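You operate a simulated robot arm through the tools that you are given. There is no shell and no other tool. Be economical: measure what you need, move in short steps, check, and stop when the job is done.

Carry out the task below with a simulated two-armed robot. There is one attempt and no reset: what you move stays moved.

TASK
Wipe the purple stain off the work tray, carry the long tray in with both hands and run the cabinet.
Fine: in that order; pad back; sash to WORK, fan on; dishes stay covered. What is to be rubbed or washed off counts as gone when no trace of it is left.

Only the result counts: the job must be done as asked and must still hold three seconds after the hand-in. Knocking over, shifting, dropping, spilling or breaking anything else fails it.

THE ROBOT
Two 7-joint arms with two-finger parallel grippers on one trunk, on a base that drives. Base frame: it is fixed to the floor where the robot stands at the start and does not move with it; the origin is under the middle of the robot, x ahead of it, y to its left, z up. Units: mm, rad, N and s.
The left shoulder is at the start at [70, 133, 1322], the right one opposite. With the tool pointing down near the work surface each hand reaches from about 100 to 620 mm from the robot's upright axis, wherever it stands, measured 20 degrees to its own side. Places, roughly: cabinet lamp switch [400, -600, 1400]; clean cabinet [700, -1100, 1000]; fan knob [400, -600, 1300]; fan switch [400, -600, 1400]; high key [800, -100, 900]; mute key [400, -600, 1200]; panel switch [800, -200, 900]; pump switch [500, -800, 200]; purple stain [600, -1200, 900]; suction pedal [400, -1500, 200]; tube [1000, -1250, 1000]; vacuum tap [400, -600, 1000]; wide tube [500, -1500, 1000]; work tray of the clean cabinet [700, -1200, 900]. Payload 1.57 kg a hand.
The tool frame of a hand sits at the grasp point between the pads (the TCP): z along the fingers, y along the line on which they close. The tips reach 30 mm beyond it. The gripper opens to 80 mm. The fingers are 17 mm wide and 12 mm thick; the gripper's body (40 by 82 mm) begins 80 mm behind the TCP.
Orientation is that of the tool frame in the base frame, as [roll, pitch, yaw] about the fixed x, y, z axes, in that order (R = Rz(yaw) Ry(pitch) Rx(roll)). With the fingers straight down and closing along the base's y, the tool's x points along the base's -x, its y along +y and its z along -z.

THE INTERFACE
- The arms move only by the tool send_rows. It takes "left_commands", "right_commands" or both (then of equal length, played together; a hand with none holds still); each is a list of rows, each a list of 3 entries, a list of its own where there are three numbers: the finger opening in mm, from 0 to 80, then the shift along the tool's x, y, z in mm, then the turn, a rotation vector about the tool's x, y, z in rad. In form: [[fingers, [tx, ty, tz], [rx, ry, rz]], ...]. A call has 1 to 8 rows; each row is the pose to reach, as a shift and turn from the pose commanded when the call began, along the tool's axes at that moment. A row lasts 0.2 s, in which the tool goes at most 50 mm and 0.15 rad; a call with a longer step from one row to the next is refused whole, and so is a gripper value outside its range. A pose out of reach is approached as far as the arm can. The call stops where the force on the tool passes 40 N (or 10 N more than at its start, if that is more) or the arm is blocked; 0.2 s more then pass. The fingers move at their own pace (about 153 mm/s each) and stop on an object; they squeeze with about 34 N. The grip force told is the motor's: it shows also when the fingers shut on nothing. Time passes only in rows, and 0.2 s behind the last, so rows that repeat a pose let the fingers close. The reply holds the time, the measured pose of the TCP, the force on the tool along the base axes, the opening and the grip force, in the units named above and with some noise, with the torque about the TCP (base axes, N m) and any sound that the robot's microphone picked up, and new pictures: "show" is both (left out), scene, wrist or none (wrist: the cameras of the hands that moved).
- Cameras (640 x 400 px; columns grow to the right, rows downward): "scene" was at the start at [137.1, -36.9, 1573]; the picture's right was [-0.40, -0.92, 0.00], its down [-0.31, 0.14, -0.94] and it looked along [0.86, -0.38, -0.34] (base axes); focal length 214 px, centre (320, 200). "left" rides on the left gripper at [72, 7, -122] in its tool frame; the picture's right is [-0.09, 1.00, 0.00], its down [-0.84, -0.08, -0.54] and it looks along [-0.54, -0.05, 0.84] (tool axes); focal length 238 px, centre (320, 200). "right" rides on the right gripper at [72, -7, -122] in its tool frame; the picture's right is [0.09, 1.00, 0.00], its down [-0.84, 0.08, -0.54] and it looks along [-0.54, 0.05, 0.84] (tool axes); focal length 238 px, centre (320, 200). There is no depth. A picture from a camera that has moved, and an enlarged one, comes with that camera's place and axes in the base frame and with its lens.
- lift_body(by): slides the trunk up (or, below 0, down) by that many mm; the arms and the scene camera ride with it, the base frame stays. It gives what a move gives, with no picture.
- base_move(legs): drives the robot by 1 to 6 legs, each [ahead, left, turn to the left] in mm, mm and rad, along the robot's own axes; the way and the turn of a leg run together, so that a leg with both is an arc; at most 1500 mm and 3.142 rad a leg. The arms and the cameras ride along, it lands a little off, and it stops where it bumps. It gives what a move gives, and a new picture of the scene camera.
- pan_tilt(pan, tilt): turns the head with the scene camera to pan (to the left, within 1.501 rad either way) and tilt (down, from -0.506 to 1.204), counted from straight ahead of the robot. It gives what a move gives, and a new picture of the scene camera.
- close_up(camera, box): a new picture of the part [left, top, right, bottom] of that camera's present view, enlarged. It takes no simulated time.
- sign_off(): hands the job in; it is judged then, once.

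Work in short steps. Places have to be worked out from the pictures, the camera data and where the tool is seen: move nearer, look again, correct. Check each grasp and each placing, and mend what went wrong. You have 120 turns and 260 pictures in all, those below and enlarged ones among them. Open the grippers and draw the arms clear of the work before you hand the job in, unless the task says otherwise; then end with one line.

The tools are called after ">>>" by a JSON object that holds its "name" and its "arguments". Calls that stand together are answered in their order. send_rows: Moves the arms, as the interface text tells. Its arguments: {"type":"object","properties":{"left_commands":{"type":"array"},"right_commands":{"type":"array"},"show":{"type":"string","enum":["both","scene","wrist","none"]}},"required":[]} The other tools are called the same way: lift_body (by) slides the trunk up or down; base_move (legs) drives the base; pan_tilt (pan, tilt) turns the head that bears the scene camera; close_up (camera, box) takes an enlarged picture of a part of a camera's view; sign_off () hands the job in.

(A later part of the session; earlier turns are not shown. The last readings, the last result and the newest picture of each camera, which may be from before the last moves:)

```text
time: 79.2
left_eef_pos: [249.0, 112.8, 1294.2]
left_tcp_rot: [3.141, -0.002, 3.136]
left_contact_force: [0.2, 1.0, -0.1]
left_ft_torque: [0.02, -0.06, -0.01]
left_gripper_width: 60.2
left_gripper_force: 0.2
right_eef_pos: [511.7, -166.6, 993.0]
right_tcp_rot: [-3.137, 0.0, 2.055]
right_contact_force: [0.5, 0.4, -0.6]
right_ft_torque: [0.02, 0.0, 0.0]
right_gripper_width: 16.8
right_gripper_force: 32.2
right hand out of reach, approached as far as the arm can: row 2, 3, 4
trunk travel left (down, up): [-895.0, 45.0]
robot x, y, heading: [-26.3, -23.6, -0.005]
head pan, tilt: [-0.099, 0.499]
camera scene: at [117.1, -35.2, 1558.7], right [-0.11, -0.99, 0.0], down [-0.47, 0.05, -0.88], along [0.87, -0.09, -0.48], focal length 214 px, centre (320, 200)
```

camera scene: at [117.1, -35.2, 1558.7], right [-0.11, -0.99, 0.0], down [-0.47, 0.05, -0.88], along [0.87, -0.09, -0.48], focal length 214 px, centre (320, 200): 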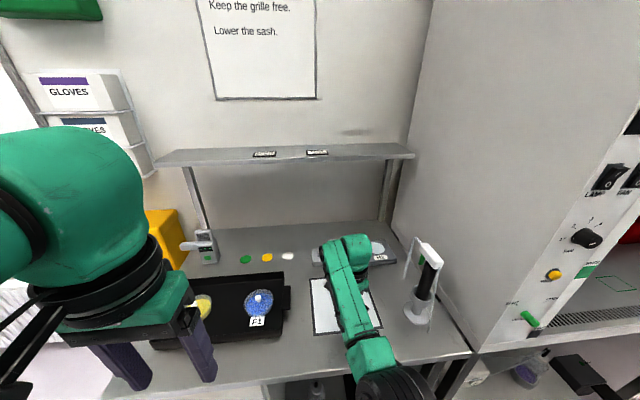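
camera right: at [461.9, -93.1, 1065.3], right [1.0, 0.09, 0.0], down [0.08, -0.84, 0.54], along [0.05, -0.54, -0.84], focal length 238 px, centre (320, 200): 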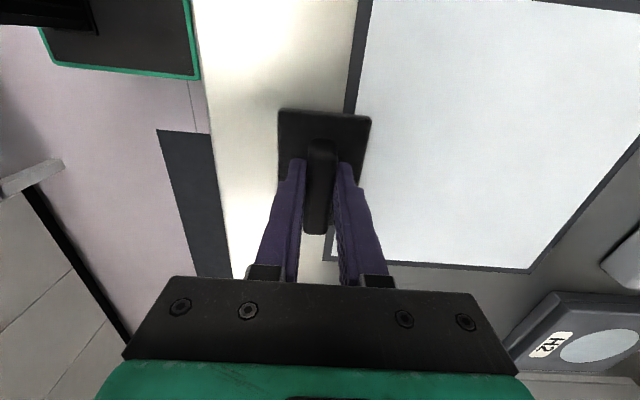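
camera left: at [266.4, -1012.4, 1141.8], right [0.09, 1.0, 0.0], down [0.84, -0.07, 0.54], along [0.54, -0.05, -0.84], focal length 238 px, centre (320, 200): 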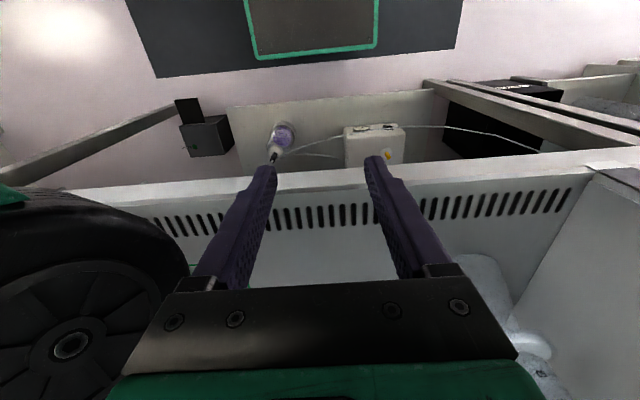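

Unstuck. Now go to (478,-163) and turn back to the original yaw in the less-extended pose.

>>> {"name": "send_rows", "arguments": {"right_commands": [[0, [10, -15, 0], [0, 0, 0]], [0, [19, -28, 0], [0, 0, 0.12]], [0, [19, -28, 0], [0, 0, 0.24]], [0, [19, -28, 5], [0, 0, 0.36]], [0, [19, -28, 15], [0, 0, 0.485]], [0, [19, -28, 25], [0, 0, 0.485]], [0, [19, -28, 25], [0, 0, 0.485]]], "show": "wrist"}}

```text
time: 81.0
left_eef_pos: [250.0, 115.1, 1294.4]
left_tcp_rot: [-3.14, -0.003, 3.138]
left_contact_force: [0.1, 0.2, 0.5]
left_ft_torque: [-0.02, 0.0, 0.01]
left_gripper_width: 60.0
left_gripper_force: 0.1
right_eef_pos: [488.5, -214.1, 971.9]
right_tcp_rot: [3.121, 0.077, 1.509]
right_contact_force: [0.3, 0.2, -0.5]
right_ft_torque: [0.02, -0.01, -0.01]
right_gripper_width: 16.8
right_gripper_force: 32.1
trunk travel left (down, up): [-895.0, 45.0]
robot x, y, heading: [-22.9, -21.7, -0.008]
head pan, tilt: [-0.099, 0.499]
stopped in row 7 (right hand): the arm was blocked; the commanded pose is now the measured one
camera right: at [483.3, -132.5, 1086.7], right [1.0, 0.03, 0.01], down [0.02, -0.79, 0.61], along [0.03, -0.61, -0.79], focal length 238 px, centre (320, 200)
```

right: 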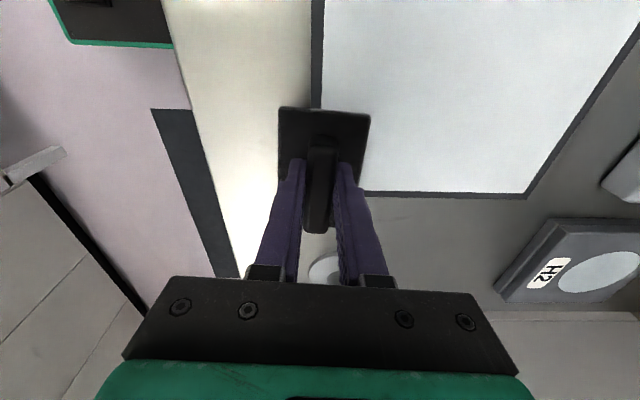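

The arm was blocked at y=-214; I look at what it touches.

>>> {"name": "pan_tilt", "arguments": {"pan": -0.3, "tilt": 0.75}}

```text
time: 81.8
left_eef_pos: [249.8, 114.0, 1294.0]
left_tcp_rot: [-3.139, -0.004, 3.137]
left_contact_force: [0.6, 0.6, 0.3]
left_ft_torque: [-0.01, -0.03, 0.02]
left_gripper_width: 60.2
left_gripper_force: 0.0
right_eef_pos: [487.6, -214.0, 970.9]
right_tcp_rot: [3.125, 0.077, 1.51]
right_contact_force: [0.2, 0.3, -0.6]
right_ft_torque: [-0.02, 0.02, 0.01]
right_gripper_width: 16.8
right_gripper_force: 32.1
trunk travel left (down, up): [-895.0, 45.0]
robot x, y, heading: [-22.4, -22.3, -0.006]
head pan, tilt: [-0.3, 0.75]
camera scene: at [107.7, -47.8, 1536.6], right [-0.3, -0.95, 0.0], down [-0.65, 0.21, -0.73], along [0.7, -0.22, -0.68], focal length 214 px, centre (320, 200)
```

scene: 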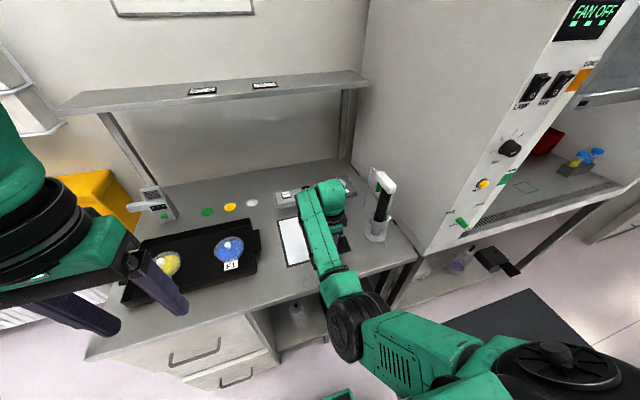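

The arm's elbow has swung inward/low near the bench edge. I back off the base and return the hand to its outward home posture, then re-approach as for the pick-up.

>>> {"name": "base_move", "arguments": {"legs": [[-250, 0, 0]]}}

>>> {"name": "send_rows", "arguments": {"right_commands": [[0, [-20, -10, -20], [0, 0, -0.15]], [0, [-45, -30, -40], [0, 0, -0.3]], [0, [-70, -60, -60], [0, 0, -0.45]], [0, [-95, -90, -80], [0, 0, -0.6]], [0, [-120, -125, -80], [0, 0, -0.75]], [0, [-145, -160, -80], [0, 0, -0.9]], [0, [-160, -190, -80], [0, 0, -1.05]], [0, [-173, -218, -80], [0, 0, -1.2]]], "show": "scene"}}

```text
time: 83.6
left_eef_pos: [7.3, 115.3, 1292.4]
left_tcp_rot: [-3.141, -0.005, 3.138]
left_contact_force: [-0.1, -0.5, 0.3]
left_ft_torque: [-0.01, 0.02, -0.04]
left_gripper_width: 60.0
left_gripper_force: 0.1
right_eef_pos: [243.4, -211.2, 970.1]
right_tcp_rot: [3.127, 0.079, 1.514]
right_contact_force: [0.1, -0.9, -0.9]
right_ft_torque: [0.0, -0.03, -0.01]
right_gripper_width: 17.0
right_gripper_force: 31.8
trunk travel left (down, up): [-895.0, 45.0]
robot x, y, heading: [-267.7, -22.6, -0.004]
head pan, tilt: [-0.3, 0.75]
camera scene: at [-135.4, -45.9, 1536.2], right [-0.3, -0.95, 0.0], down [-0.65, 0.2, -0.73], along [0.7, -0.22, -0.68], focal length 214 px, centre (320, 200)
```

scene: 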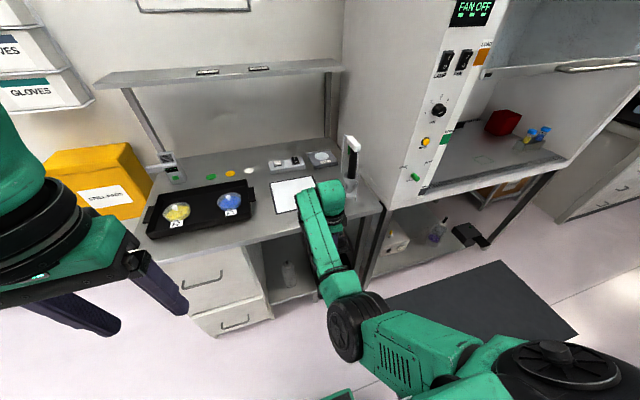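

```text
time: 85.6
left_eef_pos: [3.4, 116.7, 1293.0]
left_tcp_rot: [-3.139, -0.003, 3.137]
left_contact_force: [-0.1, 0.3, -0.6]
left_ft_torque: [-0.02, -0.03, 0.01]
left_gripper_width: 60.0
left_gripper_force: 0.1
right_eef_pos: [15.7, -436.0, 1050.2]
right_tcp_rot: [-2.971, 0.087, 2.673]
right_contact_force: [0.3, 0.5, 0.2]
right_ft_torque: [-0.01, 0.01, 0.01]
right_gripper_width: 16.8
right_gripper_force: 31.5
right hand out of reach, approached as far as the arm can: row 4, 5, 6, 7, 8
trunk travel left (down, up): [-895.0, 45.0]
robot x, y, heading: [-270.8, -23.0, -0.004]
head pan, tilt: [-0.3, 0.75]
stopped in row 8 (right hand): the arm was blocked; the commanded pose is now the measured one
camera scene: at [-138.7, -45.9, 1536.6], right [-0.3, -0.95, 0.0], down [-0.65, 0.2, -0.73], along [0.7, -0.22, -0.68], focal length 214 px, centre (320, 200)
```

scene: 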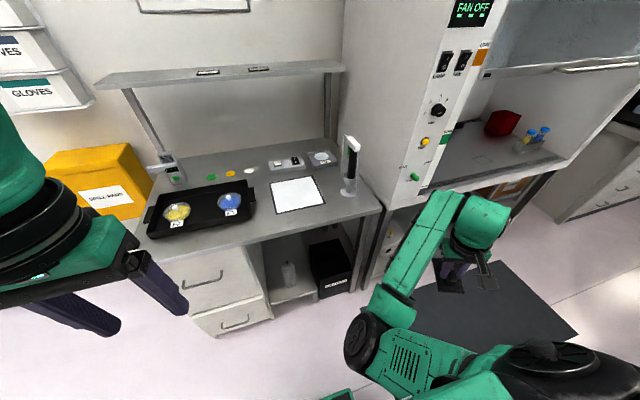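

The right elbow flipped inward. I level and unwind the wrist toward its home orientation to recover posture.

>>> {"name": "send_rows", "arguments": {"right_commands": [[0, [0, 0, -10], [-0.043, 0.021, -0.11]], [0, [0, 0, -20], [-0.085, 0.043, -0.23]], [0, [0, 0, -30], [-0.128, 0.065, -0.35]], [0, [0, 0, -30], [-0.17, 0.086, -0.469]], [0, [0, 0, -30], [-0.17, 0.086, -0.469]]], "show": "scene"}}

```text
time: 86.8
left_eef_pos: [3.7, 116.0, 1293.0]
left_tcp_rot: [-3.141, -0.004, 3.139]
left_contact_force: [-0.3, 0.3, 0.2]
left_ft_torque: [0.05, -0.03, -0.01]
left_gripper_width: 59.9
left_gripper_force: 0.1
right_eef_pos: [16.7, -426.2, 1079.3]
right_tcp_rot: [-3.139, -0.043, 3.138]
right_contact_force: [0.2, 0.0, -0.4]
right_ft_torque: [0.01, 0.0, -0.04]
right_gripper_width: 16.7
right_gripper_force: 31.3
trunk travel left (down, up): [-895.0, 45.0]
robot x, y, heading: [-270.9, -20.6, -0.003]
head pan, tilt: [-0.3, 0.75]
camera scene: at [-138.7, -45.9, 1536.6], right [-0.3, -0.95, 0.0], down [-0.65, 0.2, -0.73], along [0.7, -0.22, -0.68], focal length 214 px, centre (320, 200)
```

scene: 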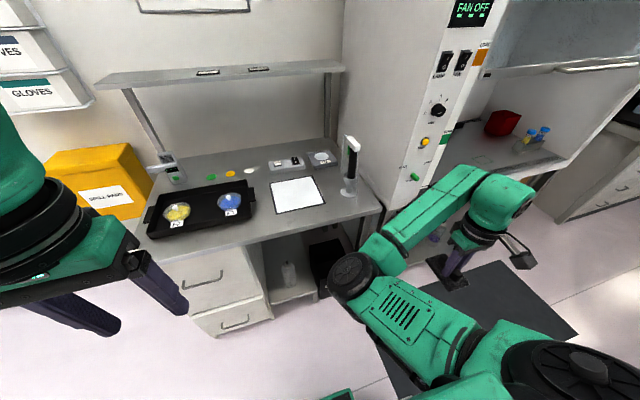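

I'll use the configuration that earlier reached the spot: hand extended ahead with yaw 1.57. I do that here in free space.

>>> {"name": "send_rows", "arguments": {"right_commands": [[0, [-36, 30, 0], [0, 0, 0.15]], [0, [-72, 62, 0], [0, 0, 0.3]], [0, [-108, 95, 0], [0, 0, 0.45]], [0, [-144, 128, 0], [0, 0, 0.6]], [0, [-180, 161, 0], [0, 0, 0.75]], [0, [-216, 194, 0], [0, 0, 0.9]], [0, [-252, 227, 0], [0, 0, 1.05]], [0, [-285, 258, 0], [0, 0, 1.2]]], "show": "scene"}}

```text
time: 88.6
left_eef_pos: [5.6, 117.3, 1293.1]
left_tcp_rot: [-3.139, -0.003, 3.137]
left_contact_force: [-0.1, 0.5, -0.4]
left_ft_torque: [0.03, -0.02, 0.04]
left_gripper_width: 60.0
left_gripper_force: 0.1
right_eef_pos: [302.9, -169.9, 1063.4]
right_tcp_rot: [-3.098, -0.013, 1.935]
right_contact_force: [0.7, 0.9, -0.1]
right_ft_torque: [0.0, 0.02, 0.02]
right_gripper_width: 17.0
right_gripper_force: 31.7
right hand out of reach, approached as far as the arm can: row 2, 3, 4, 5, 6
trunk travel left (down, up): [-895.0, 45.0]
robot x, y, heading: [-269.5, -25.0, -0.006]
head pan, tilt: [-0.3, 0.75]
camera scene: at [-136.9, -44.9, 1536.4], right [-0.3, -0.95, 0.0], down [-0.65, 0.2, -0.73], along [0.7, -0.22, -0.68], focal length 214 px, centre (320, 200)
```

scene: 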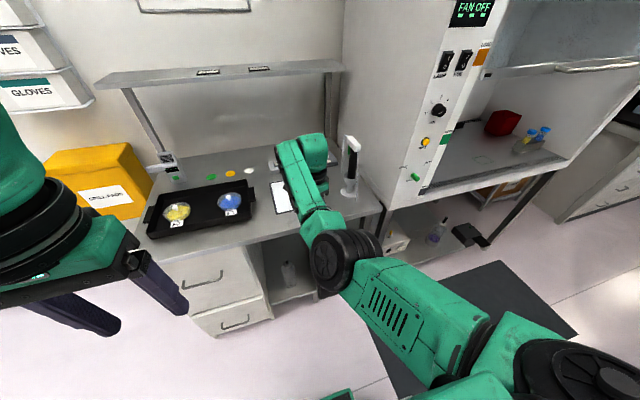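

Good posture. I finish the yaw and level the tool.

>>> {"name": "send_rows", "arguments": {"right_commands": [[0, [0, 0, 0], [-0.014, -0.004, 0.12]], [0, [0, 0, 0], [-0.028, -0.008, 0.24]], [0, [0, 0, 0], [-0.043, -0.013, 0.364]], [0, [0, 0, 0], [-0.043, -0.013, 0.364]]], "show": "wrist"}}

>>> {"name": "base_move", "arguments": {"legs": [[172, 0, 0]]}}

```text
time: 89.6
left_eef_pos: [4.4, 116.0, 1292.8]
left_tcp_rot: [-3.141, -0.004, 3.138]
left_contact_force: [-0.7, 0.3, 0.5]
left_ft_torque: [0.02, 0.03, -0.02]
left_gripper_width: 59.8
left_gripper_force: 0.2
right_eef_pos: [301.4, -172.3, 1064.9]
right_tcp_rot: [3.14, 0.01, 1.57]
right_contact_force: [0.8, 0.1, 0.4]
right_ft_torque: [0.02, -0.01, -0.02]
right_gripper_width: 16.9
right_gripper_force: 32.3
trunk travel left (down, up): [-895.0, 45.0]
robot x, y, heading: [-268.2, -21.9, -0.009]
head pan, tilt: [-0.3, 0.75]
camera right: at [293.9, -98.9, 1185.3], right [1.0, 0.09, 0.0], down [0.08, -0.83, 0.55], along [0.05, -0.55, -0.84], focal length 238 px, centre (320, 200)
```

right: 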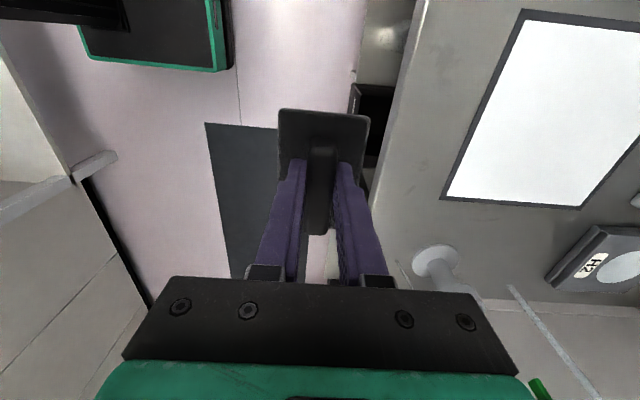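

```text
time: 91.1
left_eef_pos: [169.1, 117.3, 1294.1]
left_tcp_rot: [-3.14, 0.0, 3.14]
left_contact_force: [-0.3, -1.4, -0.1]
left_ft_torque: [0.0, -0.04, -0.02]
left_gripper_width: 60.0
left_gripper_force: 0.1
right_eef_pos: [470.3, -170.7, 1066.5]
right_tcp_rot: [3.138, 0.009, 1.575]
right_contact_force: [-0.1, 0.4, -0.4]
right_ft_torque: [0.01, 0.03, 0.01]
right_gripper_width: 16.9
right_gripper_force: 32.2
trunk travel left (down, up): [-895.0, 45.0]
robot x, y, heading: [-100.6, -19.4, -0.002]
head pan, tilt: [-0.3, 0.75]
camera scene: at [27.3, -46.0, 1537.0], right [-0.3, -0.95, 0.0], down [-0.65, 0.2, -0.73], along [0.7, -0.22, -0.68], focal length 214 px, centre (320, 200)
```

scene: 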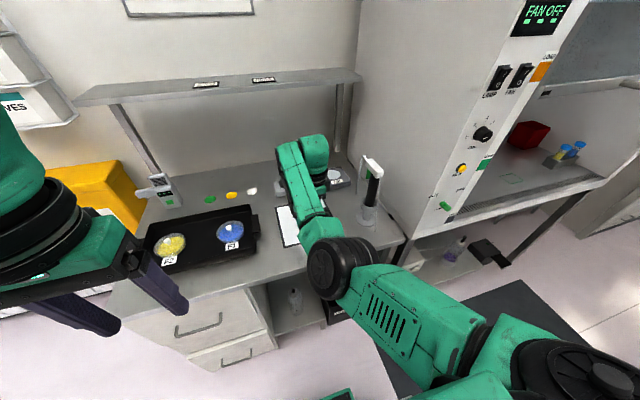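

Now over the spot: shift to (478,-163) and descend to 948.

>>> {"name": "send_rows", "arguments": {"right_commands": [[0, [7, 8, 40], [0, 0, 0]], [0, [7, 8, 80], [0, 0, 0]], [0, [7, 8, 110], [0, 0, 0]], [0, [7, 8, 117], [0, 0, 0]], [0, [7, 8, 117], [0, 0, 0]]], "show": "wrist"}}

```text
time: 92.3
left_eef_pos: [173.1, 117.3, 1293.5]
left_tcp_rot: [-3.14, -0.001, -3.141]
left_contact_force: [0.2, 0.1, 0.3]
left_ft_torque: [0.01, -0.01, -0.02]
left_gripper_width: 59.9
left_gripper_force: 0.1
right_eef_pos: [479.9, -165.4, 947.5]
right_tcp_rot: [3.139, 0.008, 1.571]
right_contact_force: [-0.5, -1.0, -0.8]
right_ft_torque: [0.01, -0.02, -0.03]
right_gripper_width: 16.7
right_gripper_force: 31.9
trunk travel left (down, up): [-895.0, 45.0]
robot x, y, heading: [-98.5, -22.4, -0.004]
head pan, tilt: [-0.3, 0.75]
camera right: at [472.0, -92.1, 1068.6], right [1.0, 0.09, 0.0], down [0.08, -0.83, 0.55], along [0.05, -0.55, -0.84], focal length 238 px, centre (320, 200)
```

right: 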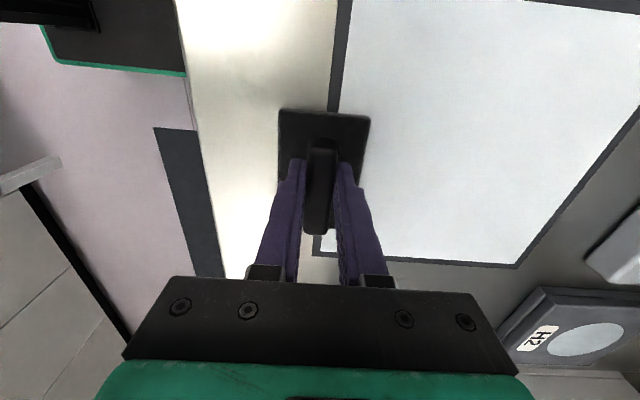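

Matches the pick-up picture. Lower the last 5 mm, open, and rise.

>>> {"name": "send_rows", "arguments": {"right_commands": [[0, [2, -1, 3], [0, 0, 0]], [0, [2, -1, 5], [0, 0, 0]], [0, [2, -1, 6], [0, 0, 0]], [0, [2, -1, 6], [0, 0, 0]]], "show": "none"}}

>>> {"name": "send_rows", "arguments": {"right_commands": [[40, [0, 0, 0], [0, 0, 0]], [60, [0, 0, 0], [0, 0, 0]], [60, [0, 0, -30], [0, 0, 0]], [60, [0, 0, -80], [0, 0, 0]], [60, [0, 0, -120], [0, 0, 0]]]}}

```text
time: 93.3
left_eef_pos: [173.4, 116.9, 1294.0]
left_tcp_rot: [-3.139, -0.003, 3.141]
left_contact_force: [0.1, -0.4, 0.0]
left_ft_torque: [0.0, -0.01, -0.01]
left_gripper_width: 60.1
left_gripper_force: 0.1
right_eef_pos: [479.0, -163.3, 942.4]
right_tcp_rot: [3.14, 0.008, 1.574]
right_contact_force: [0.0, 0.3, 1.6]
right_ft_torque: [0.13, 0.04, -0.01]
right_gripper_width: 16.8
right_gripper_force: 32.1
trunk travel left (down, up): [-895.0, 45.0]
robot x, y, heading: [-96.9, -20.0, 0.005]
head pan, tilt: [-0.3, 0.75]
```

```text
time: 94.5
left_eef_pos: [173.8, 116.5, 1293.6]
left_tcp_rot: [-3.141, -0.002, -3.141]
left_contact_force: [1.1, 0.2, 0.4]
left_ft_torque: [-0.03, 0.0, 0.01]
left_gripper_width: 60.1
left_gripper_force: 0.0
right_eef_pos: [481.1, -161.1, 1063.0]
right_tcp_rot: [3.14, 0.009, 1.575]
right_contact_force: [-0.5, 0.4, -0.3]
right_ft_torque: [-0.02, -0.02, -0.03]
right_gripper_width: 59.9
right_gripper_force: 0.0
trunk travel left (down, up): [-895.0, 45.0]
robot x, y, heading: [-98.5, -24.7, -0.006]
head pan, tilt: [-0.3, 0.75]
camera scene: at [31.4, -46.0, 1536.6], right [-0.3, -0.95, 0.0], down [-0.65, 0.2, -0.73], along [0.7, -0.22, -0.68], focal length 214 px, centre (320, 200)
camera right: at [473.4, -88.1, 1184.8], right [1.0, 0.1, 0.0], down [0.08, -0.83, 0.55], along [0.05, -0.55, -0.84], focal length 238 px, centre (320, 200)
```

scene: 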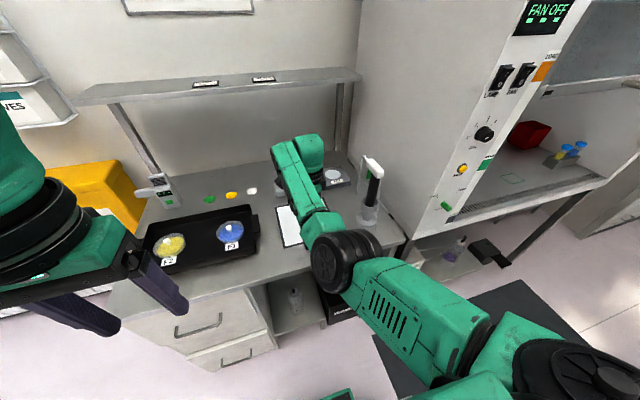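
right: 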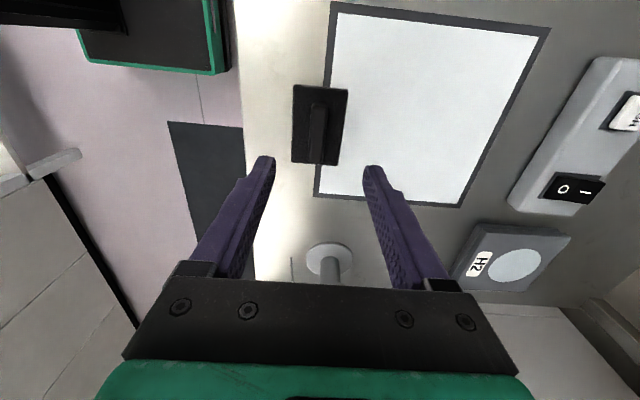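

Pad is back in place. Now I zoom on the tray and its end tabs.

>>> {"name": "close_up", "arguments": {"camera": "scene", "box": [130, 190, 290, 290]}}

>>> {"name": "close_up", "arguments": {"camera": "left", "box": [100, 60, 540, 335]}}

```text
4.00 times, centred on (210, 240) of scene
camera zoom: at [31.4, -46.0, 1536.6], right [-0.3, -0.95, 0.0], down [-0.65, 0.2, -0.73], along [0.7, -0.22, -0.68], focal length 858 px, centre (760, 40)
```

zoom: 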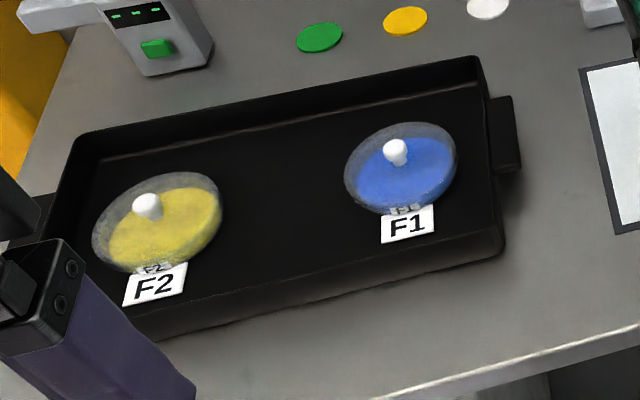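

```text
1.45 times, centred on (320, 198) of left
camera zoom: at [102.2, 122.9, 1414.4], right [0.09, 1.0, 0.0], down [0.84, -0.08, 0.54], along [0.54, -0.05, -0.84], focal length 347 px, centre (320, 204)
```

zoom: 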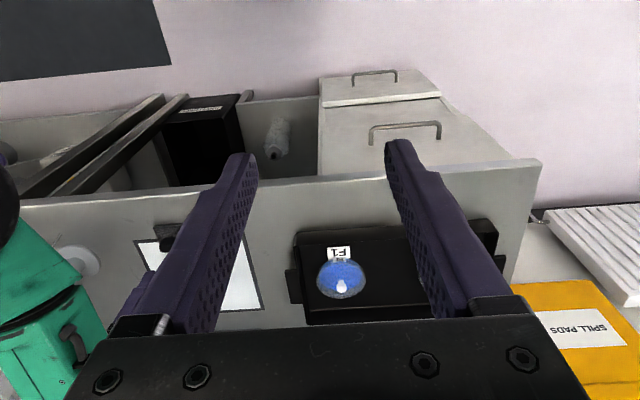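

The tray (≈ x 500–730, y 40–415) has block-like tabs at its ±y ends; straight-down fingers closing along y can clamp wall plus tab. I back away, centre on the tray (y≈228), and turn the right hand to yaw π.

>>> {"name": "base_move", "arguments": {"legs": [[-250, 0, 0], [0, 250, 0]]}}

>>> {"name": "send_rows", "arguments": {"right_commands": [[80, [-6, -10, 0], [0, 0, -0.15]], [80, [-12, -20, 0], [0, 0, -0.3]], [80, [-18, -30, 0], [0, 0, -0.45]], [80, [-24, -40, 0], [0, 0, -0.6]], [80, [-32, -55, 0], [0, 0, -0.75]], [80, [-40, -70, 0], [0, 0, -0.9]], [80, [-50, -85, 0], [0, 0, -1.05]], [80, [-60, -100, 0], [0, 0, -1.2]]], "show": "none"}}

>>> {"name": "pan_tilt", "arguments": {"pan": 0, "tilt": 0.6}}

```text
time: 97.7
left_eef_pos: [-76.8, 365.2, 1293.2]
left_tcp_rot: [3.141, -0.002, -3.136]
left_contact_force: [0.1, 0.1, 0.1]
left_ft_torque: [0.09, 0.0, 0.0]
left_gripper_width: 59.9
left_gripper_force: 0.1
right_eef_pos: [232.5, 90.2, 1063.0]
right_tcp_rot: [3.139, 0.007, 1.577]
right_contact_force: [0.5, -1.0, 0.2]
right_ft_torque: [0.01, 0.01, 0.02]
right_gripper_width: 60.4
right_gripper_force: 0.0
trunk travel left (down, up): [-895.0, 45.0]
robot x, y, heading: [-349.6, 228.7, 0.004]
head pan, tilt: [-0.3, 0.75]
camera scene: at [-218.3, 201.4, 1536.5], right [-0.29, -0.96, 0.0], down [-0.65, 0.2, -0.73], along [0.7, -0.21, -0.68], focal length 214 px, centre (320, 200)
```

scene: 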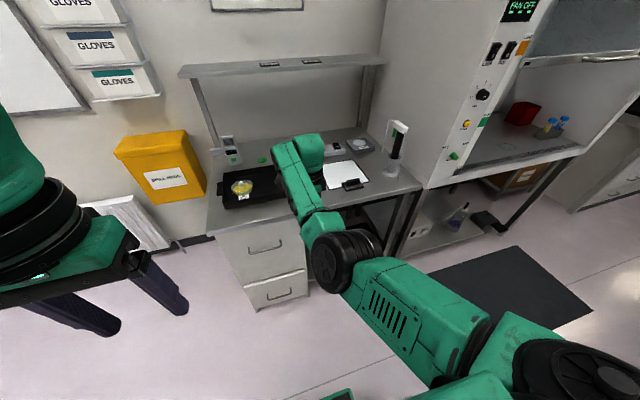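

```text
time: 99.5
left_eef_pos: [-77.6, 367.4, 1293.3]
left_tcp_rot: [-3.14, -0.001, -3.137]
left_contact_force: [0.0, 0.6, 0.0]
left_ft_torque: [0.0, -0.02, -0.02]
left_gripper_width: 60.0
left_gripper_force: 0.1
right_eef_pos: [151.8, 6.2, 1064.5]
right_tcp_rot: [-3.12, 0.034, 2.748]
right_contact_force: [-0.2, 0.6, 1.4]
right_ft_torque: [0.0, 0.02, -0.04]
right_gripper_width: 80.0
right_gripper_force: 0.0
right hand out of reach, approached as far as the arm can: row 7, 8
trunk travel left (down, up): [-895.0, 45.0]
robot x, y, heading: [-348.1, 227.6, 0.001]
head pan, tilt: [-0.3, 0.75]
```

```text
time: 100.3
left_eef_pos: [-77.0, 367.9, 1293.3]
left_tcp_rot: [-3.14, -0.003, -3.137]
left_contact_force: [-0.5, 0.0, -0.1]
left_ft_torque: [-0.02, 0.03, -0.01]
left_gripper_width: 59.9
left_gripper_force: 0.1
right_eef_pos: [149.4, 7.4, 1059.9]
right_tcp_rot: [-3.111, 0.029, 2.748]
right_contact_force: [0.7, -0.6, -0.6]
right_ft_torque: [0.01, 0.02, 0.01]
right_gripper_width: 80.1
right_gripper_force: 0.0
trunk travel left (down, up): [-895.0, 45.0]
robot x, y, heading: [-350.0, 230.6, 0.003]
head pan, tilt: [0.0, 0.6]
camera scene: at [-209.2, 229.3, 1549.4], right [0.0, -1.0, 0.0], down [-0.57, 0.0, -0.82], along [0.82, 0.0, -0.57], focal length 214 px, centre (320, 200)
```

scene: 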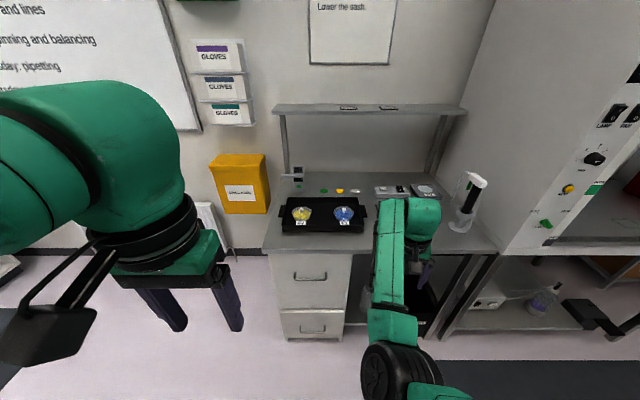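

I finish levelling the right hand and bring the left hand to the mirrored pose, both clear of the bench.

>>> {"name": "send_rows", "arguments": {"left_commands": [[80, [-28, 7, 28], [0, 0, 0]], [80, [-56, 14, 56], [0, 0, 0]], [80, [-85, 21, 85], [0, 0, 0]], [80, [-113, 28, 113], [0, 0, 0]], [80, [-141, 36, 141], [0, 0, 0]], [80, [-170, 44, 170], [0, 0, 0]], [80, [-199, 52, 200], [0, 0, 0]], [80, [-227, 60, 230], [0, 0, 0]]], "right_commands": [[80, [0, 0, 0], [-0.008, 0.007, -0.1]], [80, [0, 0, 0], [-0.015, 0.015, -0.2]], [80, [0, 0, 0], [-0.022, 0.022, -0.3]], [80, [0, 0, 0], [-0.03, 0.029, -0.393]], [80, [0, 0, 0], [-0.03, 0.029, -0.393]], [80, [0, 0, 0], [-0.03, 0.029, -0.393]], [80, [0, 0, 0], [-0.03, 0.029, -0.393]], [80, [0, 0, 0], [-0.03, 0.029, -0.393]]], "show": "scene"}}

>>> {"name": "close_up", "arguments": {"camera": "scene", "box": [260, 160, 420, 260]}}

```text
time: 102.1
left_eef_pos: [150.7, 429.3, 1063.1]
left_tcp_rot: [-3.139, -0.007, -3.139]
left_contact_force: [-0.8, 0.0, 0.1]
left_ft_torque: [-0.01, 0.05, 0.0]
left_gripper_width: 80.1
left_gripper_force: 0.1
right_eef_pos: [148.9, 8.4, 1050.7]
right_tcp_rot: [-3.14, -0.018, -3.139]
right_contact_force: [-0.3, -0.5, -0.2]
right_ft_torque: [-0.02, 0.0, -0.01]
right_gripper_width: 80.1
right_gripper_force: 0.1
right hand out of reach, approached as far as the arm can: row 4
trunk travel left (down, up): [-895.0, 45.0]
robot x, y, heading: [-349.5, 227.2, 0.004]
head pan, tilt: [0.0, 0.6]
camera scene: at [-207.0, 229.3, 1549.3], right [0.0, -1.0, 0.0], down [-0.57, 0.0, -0.82], along [0.82, 0.0, -0.57], focal length 214 px, centre (320, 200)
```

scene: 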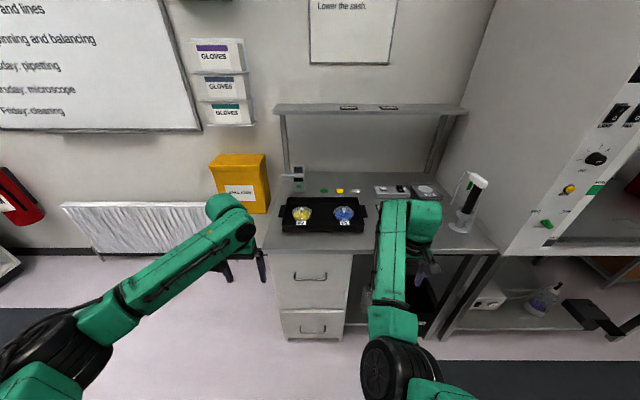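

```text
4.00 times, centred on (340, 210) of scene
camera zoom: at [-207.0, 229.3, 1549.3], right [0.0, -1.0, 0.0], down [-0.57, 0.0, -0.82], along [0.82, 0.0, -0.57], focal length 858 px, centre (240, 160)
```

zoom: 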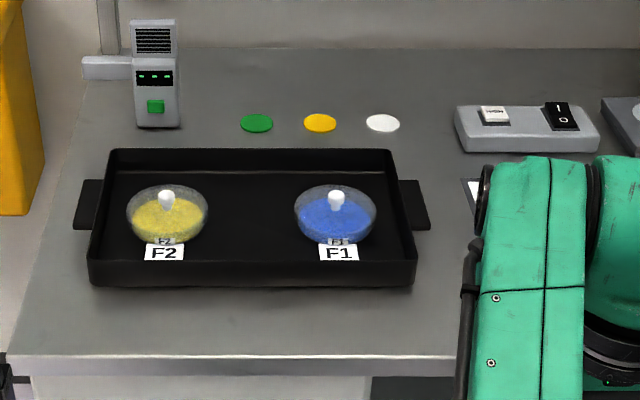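

Tray measured: rim y 33…399, x 484…710, tab centres x≈600, tab outer edges y≈11 and 420. I raise the hands, align them in y (408 / 24), then lower the trunk 100 mm so the later carry stays under the sash.

>>> {"name": "send_rows", "arguments": {"left_commands": [[40, [0, -10, -30], [0, -0.007, 0]], [40, [0, -21, -65], [0, -0.007, 0]], [40, [0, -21, -65], [0, -0.007, 0]]], "right_commands": [[40, [0, 8, -35], [0, -0.018, 0]], [40, [0, 15.6, -77], [0, -0.018, 0]], [40, [0, 15.6, -77], [0, -0.018, 0]]], "show": "none"}}

>>> {"name": "lift_body", "arguments": {"by": -100}}

>>> {"name": "base_move", "arguments": {"legs": [[340, 0, 0]]}}

```text
time: 102.9
left_eef_pos: [150.1, 407.7, 1129.0]
left_tcp_rot: [-3.14, 0.006, -3.137]
left_contact_force: [0.3, 0.0, 0.7]
left_ft_torque: [0.02, 0.02, 0.04]
left_gripper_width: 39.9
left_gripper_force: 0.0
right_eef_pos: [185.8, 26.5, 1106.9]
right_tcp_rot: [3.117, -0.004, -3.11]
right_contact_force: [0.9, 0.1, 0.0]
right_ft_torque: [-0.01, 0.01, -0.01]
right_gripper_width: 40.2
right_gripper_force: 0.1
right hand out of reach, approached as far as the arm can: row 1, 2, 3
trunk travel left (down, up): [-895.0, 45.0]
robot x, y, heading: [-348.3, 228.4, 0.004]
head pan, tilt: [0.0, 0.6]
```

```text
time: 104.2
left_eef_pos: [149.0, 408.2, 1029.7]
left_tcp_rot: [-3.14, 0.004, -3.138]
left_contact_force: [-0.1, 0.0, 0.5]
left_ft_torque: [-0.01, -0.02, 0.0]
left_gripper_width: 40.1
left_gripper_force: 0.0
right_eef_pos: [185.7, 27.0, 1006.6]
right_tcp_rot: [3.118, -0.003, -3.113]
right_contact_force: [-0.5, 0.8, 0.2]
right_ft_torque: [0.0, 0.02, -0.01]
right_gripper_width: 39.8
right_gripper_force: 0.0
trunk travel left (down, up): [-795.0, 145.0]
robot x, y, heading: [-347.5, 224.9, 0.0]
head pan, tilt: [0.0, 0.6]
```

```text
time: 106.5
left_eef_pos: [485.7, 408.2, 1030.8]
left_tcp_rot: [-3.141, 0.005, -3.136]
left_contact_force: [-0.2, 0.3, -0.3]
left_ft_torque: [0.02, 0.0, 0.0]
left_gripper_width: 39.9
left_gripper_force: 0.0
right_eef_pos: [521.3, 25.0, 1007.1]
right_tcp_rot: [3.114, -0.003, -3.114]
right_contact_force: [0.0, 1.7, -0.9]
right_ft_torque: [0.01, -0.04, -0.01]
right_gripper_width: 40.1
right_gripper_force: 0.1
trunk travel left (down, up): [-795.0, 145.0]
robot x, y, heading: [-9.2, 227.6, 0.004]
head pan, tilt: [0.0, 0.6]
camera scene: at [126.1, 229.8, 1449.6], right [0.0, -1.0, 0.0], down [-0.56, 0.0, -0.83], along [0.83, 0.0, -0.56], focal length 214 px, centre (320, 200)
```

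scene: 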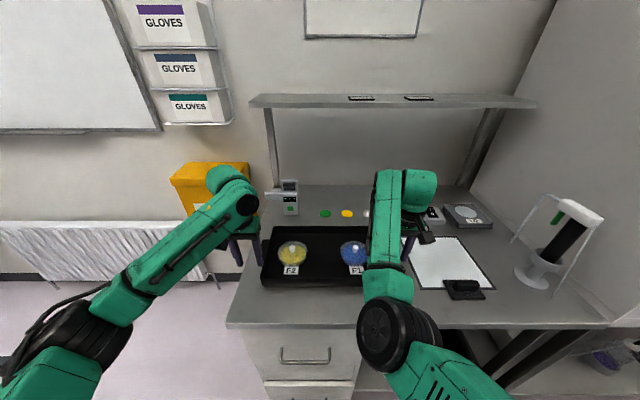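

The right arm (elbow low) is at its upper limit here; I raise the trunk 60 mm and drive 55 mm ahead to bring the tray within both hands' reach.

>>> {"name": "lift_body", "arguments": {"by": 60}}

>>> {"name": "base_move", "arguments": {"legs": [[55, -11, 0]]}}

```text
time: 107.5
left_eef_pos: [488.6, 408.2, 1090.2]
left_tcp_rot: [-3.138, 0.003, -3.136]
left_contact_force: [-0.2, -0.9, -0.1]
left_ft_torque: [0.0, -0.02, -0.01]
left_gripper_width: 40.1
left_gripper_force: 0.0
right_eef_pos: [521.8, 27.1, 1066.6]
right_tcp_rot: [3.117, -0.004, -3.114]
right_contact_force: [0.0, 0.4, -0.3]
right_ft_torque: [0.03, 0.01, 0.04]
right_gripper_width: 40.1
right_gripper_force: 0.1
trunk travel left (down, up): [-855.0, 85.0]
robot x, y, heading: [-14.1, 232.4, -0.004]
head pan, tilt: [0.0, 0.6]
```

```text
time: 108.4
left_eef_pos: [533.7, 398.1, 1092.5]
left_tcp_rot: [-3.139, 0.01, -3.14]
left_contact_force: [-0.6, -0.1, -0.1]
left_ft_torque: [-0.04, -0.07, 0.02]
left_gripper_width: 39.9
left_gripper_force: 0.1
right_eef_pos: [569.2, 16.2, 1070.1]
right_tcp_rot: [3.118, 0.003, -3.114]
right_contact_force: [-1.1, 1.0, 0.4]
right_ft_torque: [0.01, -0.04, -0.03]
right_gripper_width: 40.0
right_gripper_force: 0.0
trunk travel left (down, up): [-855.0, 85.0]
robot x, y, heading: [37.3, 218.2, -0.005]
head pan, tilt: [0.0, 0.6]
camera scene: at [172.7, 220.4, 1510.4], right [0.0, -1.0, 0.0], down [-0.56, 0.0, -0.83], along [0.83, 0.0, -0.56], focal length 214 px, centre (320, 200)
```

scene: 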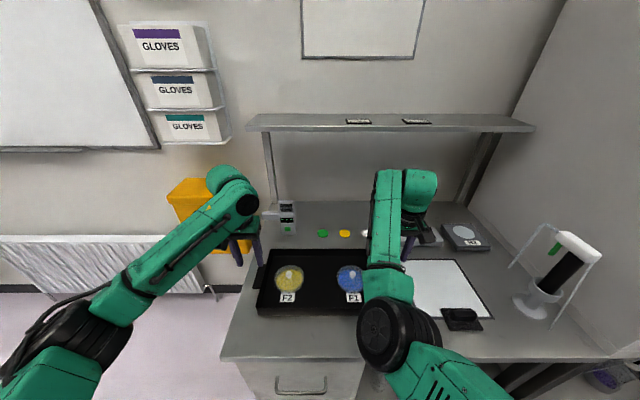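

Both hands hover near the tabs. I move them over the grip points (x 605; y 408 and 24) at about z 1010 and look with both wrist cameras.

>>> {"name": "send_rows", "arguments": {"left_commands": [[40, [-24, 4, 27], [0, 0.005, 0]], [40, [-48, 7, 54], [0, 0.01, 0]], [40, [-71, 10, 82], [0, 0.01, 0]], [40, [-71, 10, 82], [0, 0.01, 0]]], "right_commands": [[40, [-12, 3, 20], [0.01, 0, 0.01]], [40, [-24, 6, 40], [0.02, 0, 0.02]], [40, [-36, 8, 60], [0.027, -0.003, 0.027]], [40, [-36, 8, 60], [0.027, -0.003, 0.027]]], "show": "both"}}

>>> {"name": "close_up", "arguments": {"camera": "scene", "box": [220, 210, 440, 340]}}

```text
time: 109.4
left_eef_pos: [612.8, 406.3, 1005.8]
left_tcp_rot: [-3.14, -0.004, -3.14]
left_contact_force: [0.3, 1.0, 0.1]
left_ft_torque: [0.0, -0.02, 0.02]
left_gripper_width: 40.0
left_gripper_force: 0.0
right_eef_pos: [610.6, 24.2, 1008.2]
right_tcp_rot: [-3.137, -0.001, 3.141]
right_contact_force: [0.4, -0.7, 0.4]
right_ft_torque: [-0.01, 0.03, 0.01]
right_gripper_width: 40.1
right_gripper_force: 0.1
trunk travel left (down, up): [-855.0, 85.0]
robot x, y, heading: [40.5, 218.0, -0.002]
head pan, tilt: [0.0, 0.6]
camera scene: at [181.4, 219.1, 1509.5], right [0.0, -1.0, 0.0], down [-0.56, 0.0, -0.83], along [0.83, 0.0, -0.56], focal length 214 px, centre (320, 200)
camera right: at [537.8, 18.5, 1128.9], right [-0.09, 1.0, 0.0], down [0.84, 0.08, 0.54], along [0.54, 0.05, -0.84], focal length 238 px, centre (320, 200)
camera left: at [542.2, 412.7, 1128.3], right [0.09, 1.0, 0.0], down [0.84, -0.07, 0.54], along [0.54, -0.05, -0.84], focal length 238 px, centre (320, 200)
```

scene: 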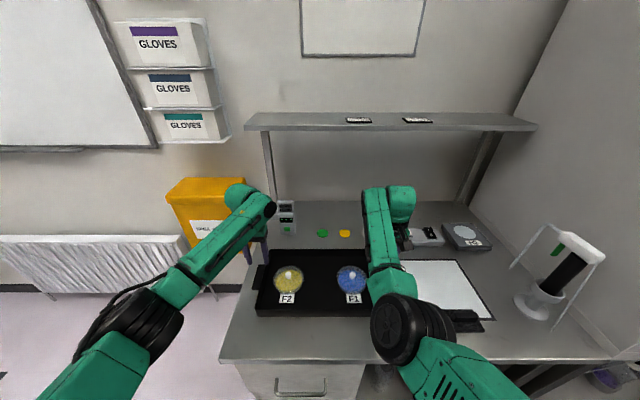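
right: 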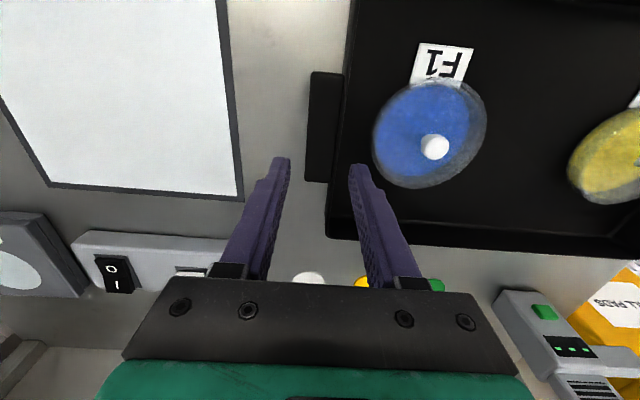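
left: 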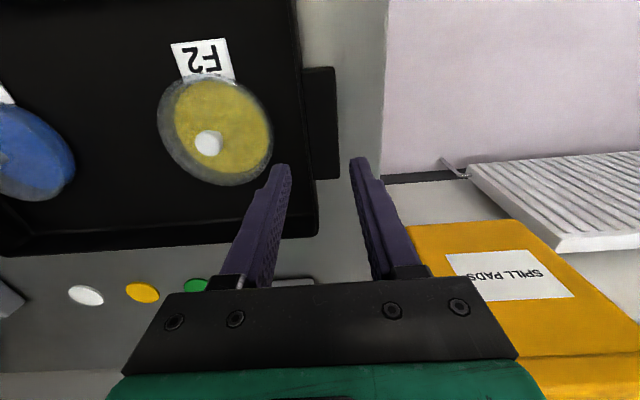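

```text
2.91 times, centred on (330, 275) of scene
camera zoom: at [181.4, 219.1, 1509.5], right [0.0, -1.0, 0.0], down [-0.56, 0.0, -0.83], along [0.83, 0.0, -0.56], focal length 624 px, centre (291, -18)
```

zoom: 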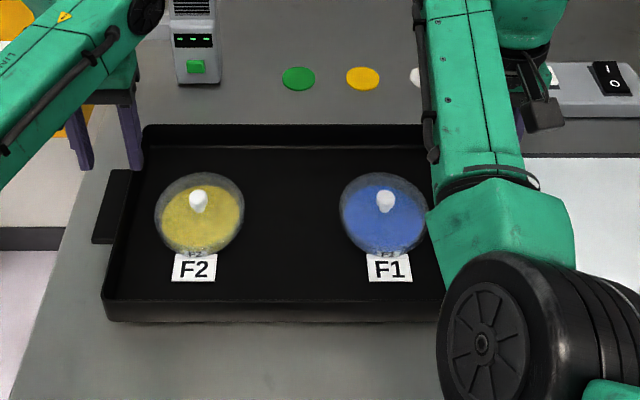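

The clamp spans: right y≈15–50 (centre 33), left 388–424 (centre 406). I align at x≈618 with 46 mm opening and descend to tips just above the rim.

>>> {"name": "send_rows", "arguments": {"left_commands": [[46, [-5, -1, 10], [0, 0, 0]], [46, [-5, -1, 25], [0, 0, 0]], [46, [-5, -1, 42], [0, 0, 0]], [46, [-5, -1, 42], [0, 0, 0]]], "right_commands": [[46, [-7, 9, 10], [0, 0, 0]], [46, [-7, 9, 25], [0, 0, 0]], [46, [-7, 9, 44], [0, 0, 0]], [46, [-7, 9, 44], [0, 0, 0]]], "show": "wrist"}}

```text
time: 110.4
left_eef_pos: [617.1, 405.1, 964.3]
left_tcp_rot: [-3.139, -0.006, -3.138]
left_contact_force: [0.8, 0.3, -0.4]
left_ft_torque: [-0.02, -0.01, -0.02]
left_gripper_width: 46.0
left_gripper_force: 0.0
right_eef_pos: [619.0, 34.5, 961.7]
right_tcp_rot: [-3.14, -0.001, 3.141]
right_contact_force: [-0.3, 0.2, -0.5]
right_ft_torque: [0.01, -0.01, 0.01]
right_gripper_width: 46.1
right_gripper_force: 0.1
trunk travel left (down, up): [-855.0, 85.0]
robot x, y, heading: [40.9, 219.6, 0.001]
head pan, tilt: [0.0, 0.6]
camera right: at [545.6, 27.9, 1083.6], right [-0.09, 1.0, 0.0], down [0.84, 0.08, 0.54], along [0.54, 0.05, -0.84], focal length 238 px, centre (320, 200)
camera left: at [547.1, 411.7, 1085.7], right [0.09, 1.0, 0.0], down [0.84, -0.07, 0.54], along [0.53, -0.05, -0.84], focal length 238 px, centre (320, 200)
```

right: 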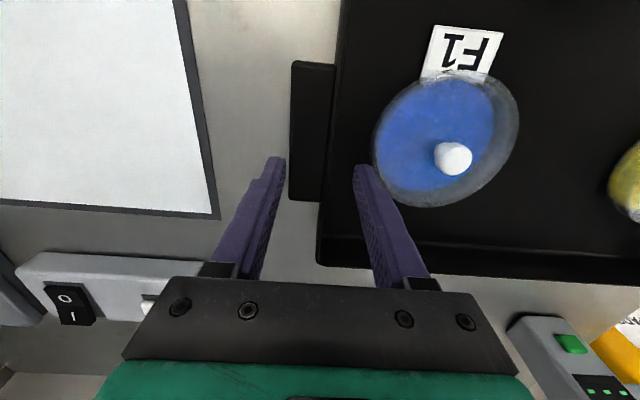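
left: 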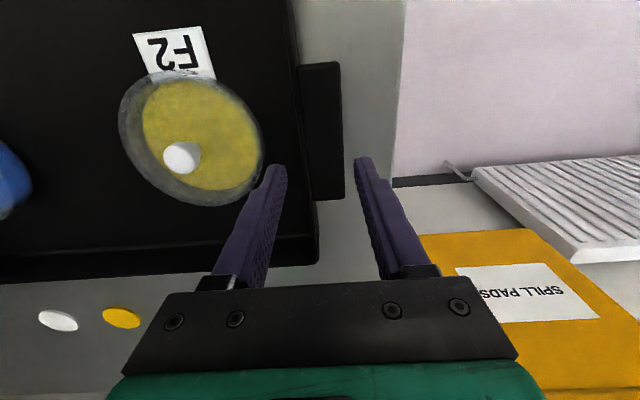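

Close to the dishes, so I shift 8 mm further back in x, trim y (right −3, left +2), narrow to 42 mm, then descend to TCP≈944.

>>> {"name": "send_rows", "arguments": {"left_commands": [[42, [-8, 2, 0], [0, 0, 0]], [42, [-8, 2, 6], [0, 0, 0]], [42, [-8, 2, 12], [0, 0, 0]], [42, [-8, 2, 17], [0, 0, 0]], [42, [-8, 2, 20], [0, 0, 0]]], "right_commands": [[42, [-7, -3, 0], [0, 0, 0]], [42, [-7, -3, 5], [0, 0, 0]], [42, [-7, -3, 10], [0, 0, 0]], [42, [-7, -3, 15], [0, 0, 0]], [42, [-7, -3, 18], [0, 0, 0]]], "show": "wrist"}}

```text
time: 111.6
left_eef_pos: [625.3, 407.2, 946.8]
left_tcp_rot: [-3.14, -0.005, -3.139]
left_contact_force: [0.4, 0.2, 0.0]
left_ft_torque: [0.01, -0.01, -0.03]
left_gripper_width: 42.0
left_gripper_force: 0.1
right_eef_pos: [625.5, 31.3, 943.7]
right_tcp_rot: [-3.14, -0.001, 3.141]
right_contact_force: [-0.1, 0.1, -0.2]
right_ft_torque: [0.03, 0.0, -0.02]
right_gripper_width: 41.7
right_gripper_force: 0.1
trunk travel left (down, up): [-855.0, 85.0]
robot x, y, heading: [41.7, 217.5, 0.006]
head pan, tilt: [0.0, 0.6]
camera right: at [553.1, 25.0, 1065.3], right [-0.09, 1.0, 0.0], down [0.84, 0.08, 0.54], along [0.54, 0.05, -0.84], focal length 238 px, centre (320, 200)
camera left: at [554.2, 413.6, 1066.9], right [0.09, 1.0, 0.0], down [0.84, -0.07, 0.54], along [0.54, -0.05, -0.84], focal length 238 px, centre (320, 200)
```

right: 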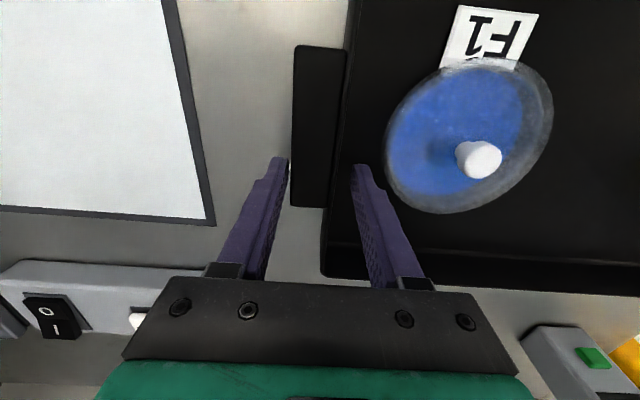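
left: 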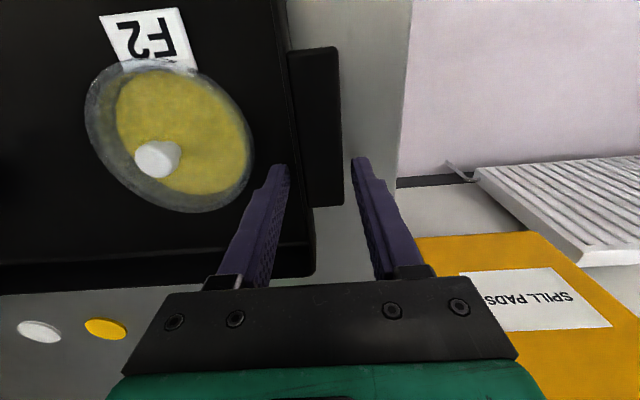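

Fingers straddle wall and tab with no contact. I close both hands gently and check widths.

>>> {"name": "send_rows", "arguments": {"left_commands": [[36, [0, 0, 0], [0, 0, 0]], [20, [0, 0, 0], [0, 0, 0]], [0, [0, 0, 0], [0, 0, 0]], [0, [0, 0, 0], [0, 0, 0]], [0, [0, 0, 0], [0, 0, 0]]], "right_commands": [[36, [0, 0, 0], [0, 0, 0]], [20, [0, 0, 0], [0, 0, 0]], [0, [0, 0, 0], [0, 0, 0]], [0, [0, 0, 0], [0, 0, 0]], [0, [0, 0, 0], [0, 0, 0]]], "show": "wrist"}}

```text
time: 112.8
left_eef_pos: [625.4, 409.7, 945.5]
left_tcp_rot: [3.136, -0.006, -3.134]
left_contact_force: [0.0, 27.4, 0.8]
left_ft_torque: [-0.04, 0.15, -0.01]
left_gripper_width: 27.9
left_gripper_force: 33.9
right_eef_pos: [626.3, 27.9, 943.8]
right_tcp_rot: [-3.134, -0.001, 3.14]
right_contact_force: [-0.3, -27.2, 0.6]
right_ft_torque: [0.11, 0.16, 0.1]
right_gripper_width: 28.0
right_gripper_force: 34.1
trunk travel left (down, up): [-855.0, 85.0]
robot x, y, heading: [42.5, 219.4, 0.001]
head pan, tilt: [0.0, 0.6]
camera right: at [553.1, 23.0, 1065.6], right [-0.09, 1.0, -0.01], down [0.84, 0.08, 0.54], along [0.54, 0.04, -0.84], focal length 238 px, centre (320, 200)
camera left: at [554.2, 415.1, 1066.9], right [0.09, 1.0, 0.0], down [0.84, -0.07, 0.54], along [0.53, -0.04, -0.84], focal length 238 px, centre (320, 200)
```

right: 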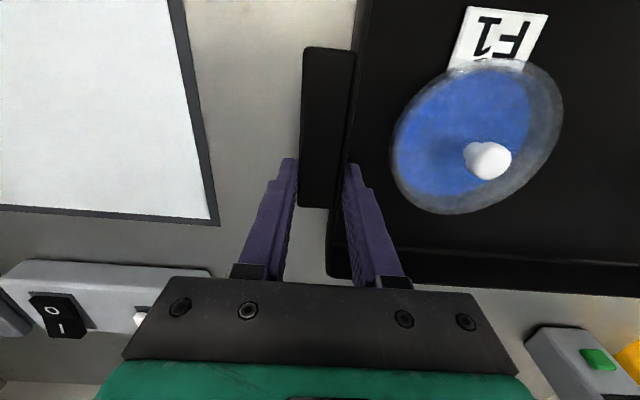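
left: 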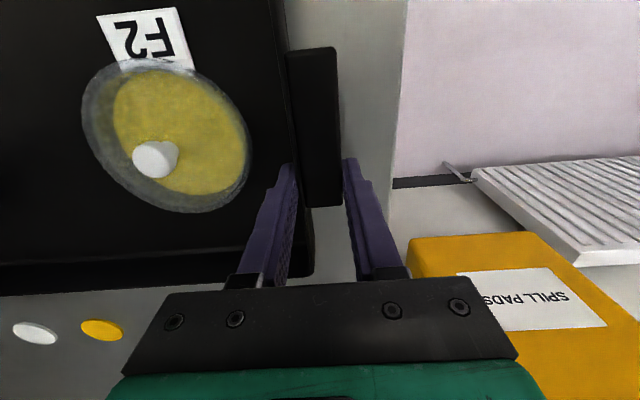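

Both hands clamp 28 mm (wall + tab). I relax the sideways strain (left +3, right −3.5 in y) then lift with the trunk 20 mm.

>>> {"name": "send_rows", "arguments": {"left_commands": [[0, [0, 3, 0], [0, 0, 0]], [0, [0, 3, 0], [0, 0, 0]]], "right_commands": [[0, [0, -3.5, 0], [0, 0, 0]], [0, [0, -3.5, 0], [0, 0, 0]]], "show": "none"}}

>>> {"name": "lift_body", "arguments": {"by": 20}}

>>> {"name": "close_up", "arguments": {"camera": "scene", "box": [220, 200, 440, 340]}}

```text
time: 113.4
left_eef_pos: [624.8, 409.5, 945.3]
left_tcp_rot: [-3.137, -0.006, 3.141]
left_contact_force: [0.1, 14.3, 4.0]
left_ft_torque: [0.15, 0.79, -0.16]
left_gripper_width: 28.0
left_gripper_force: 33.8
right_eef_pos: [625.1, 29.0, 946.2]
right_tcp_rot: [-3.138, 0.0, -3.139]
right_contact_force: [0.6, -12.4, 0.8]
right_ft_torque: [-0.07, -0.17, -0.16]
right_gripper_width: 27.4
right_gripper_force: 34.3
trunk travel left (down, up): [-855.0, 85.0]
robot x, y, heading: [43.0, 214.8, 0.001]
head pan, tilt: [0.0, 0.6]
```

```text
time: 114.1
left_eef_pos: [624.8, 411.1, 965.3]
left_tcp_rot: [-3.14, -0.005, -3.14]
left_contact_force: [-0.2, 9.0, -2.9]
left_ft_torque: [0.03, -0.25, -0.09]
left_gripper_width: 27.5
left_gripper_force: 33.7
right_eef_pos: [626.1, 26.6, 964.7]
right_tcp_rot: [-3.14, -0.002, -3.14]
right_contact_force: [0.8, -9.9, -2.2]
right_ft_torque: [0.05, 0.13, 0.05]
right_gripper_width: 27.6
right_gripper_force: 33.8
trunk travel left (down, up): [-875.0, 65.0]
robot x, y, heading: [43.2, 218.1, 0.002]
head pan, tilt: [0.0, 0.6]
```

```text
2.86 times, centred on (330, 270) of scene
camera zoom: at [182.1, 218.8, 1529.5], right [0.0, -1.0, 0.0], down [-0.57, 0.0, -0.82], along [0.82, 0.0, -0.57], focal length 613 px, centre (291, 0)
```

zoom: 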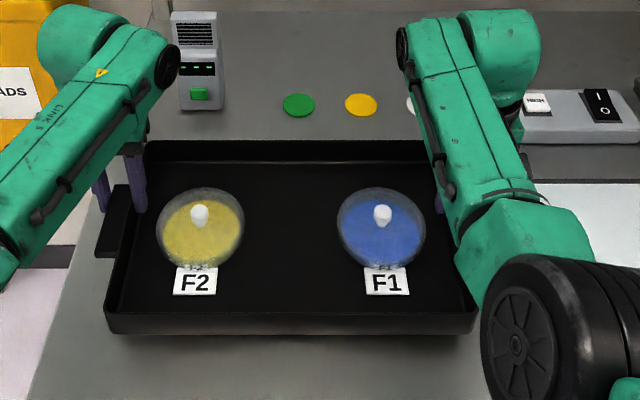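

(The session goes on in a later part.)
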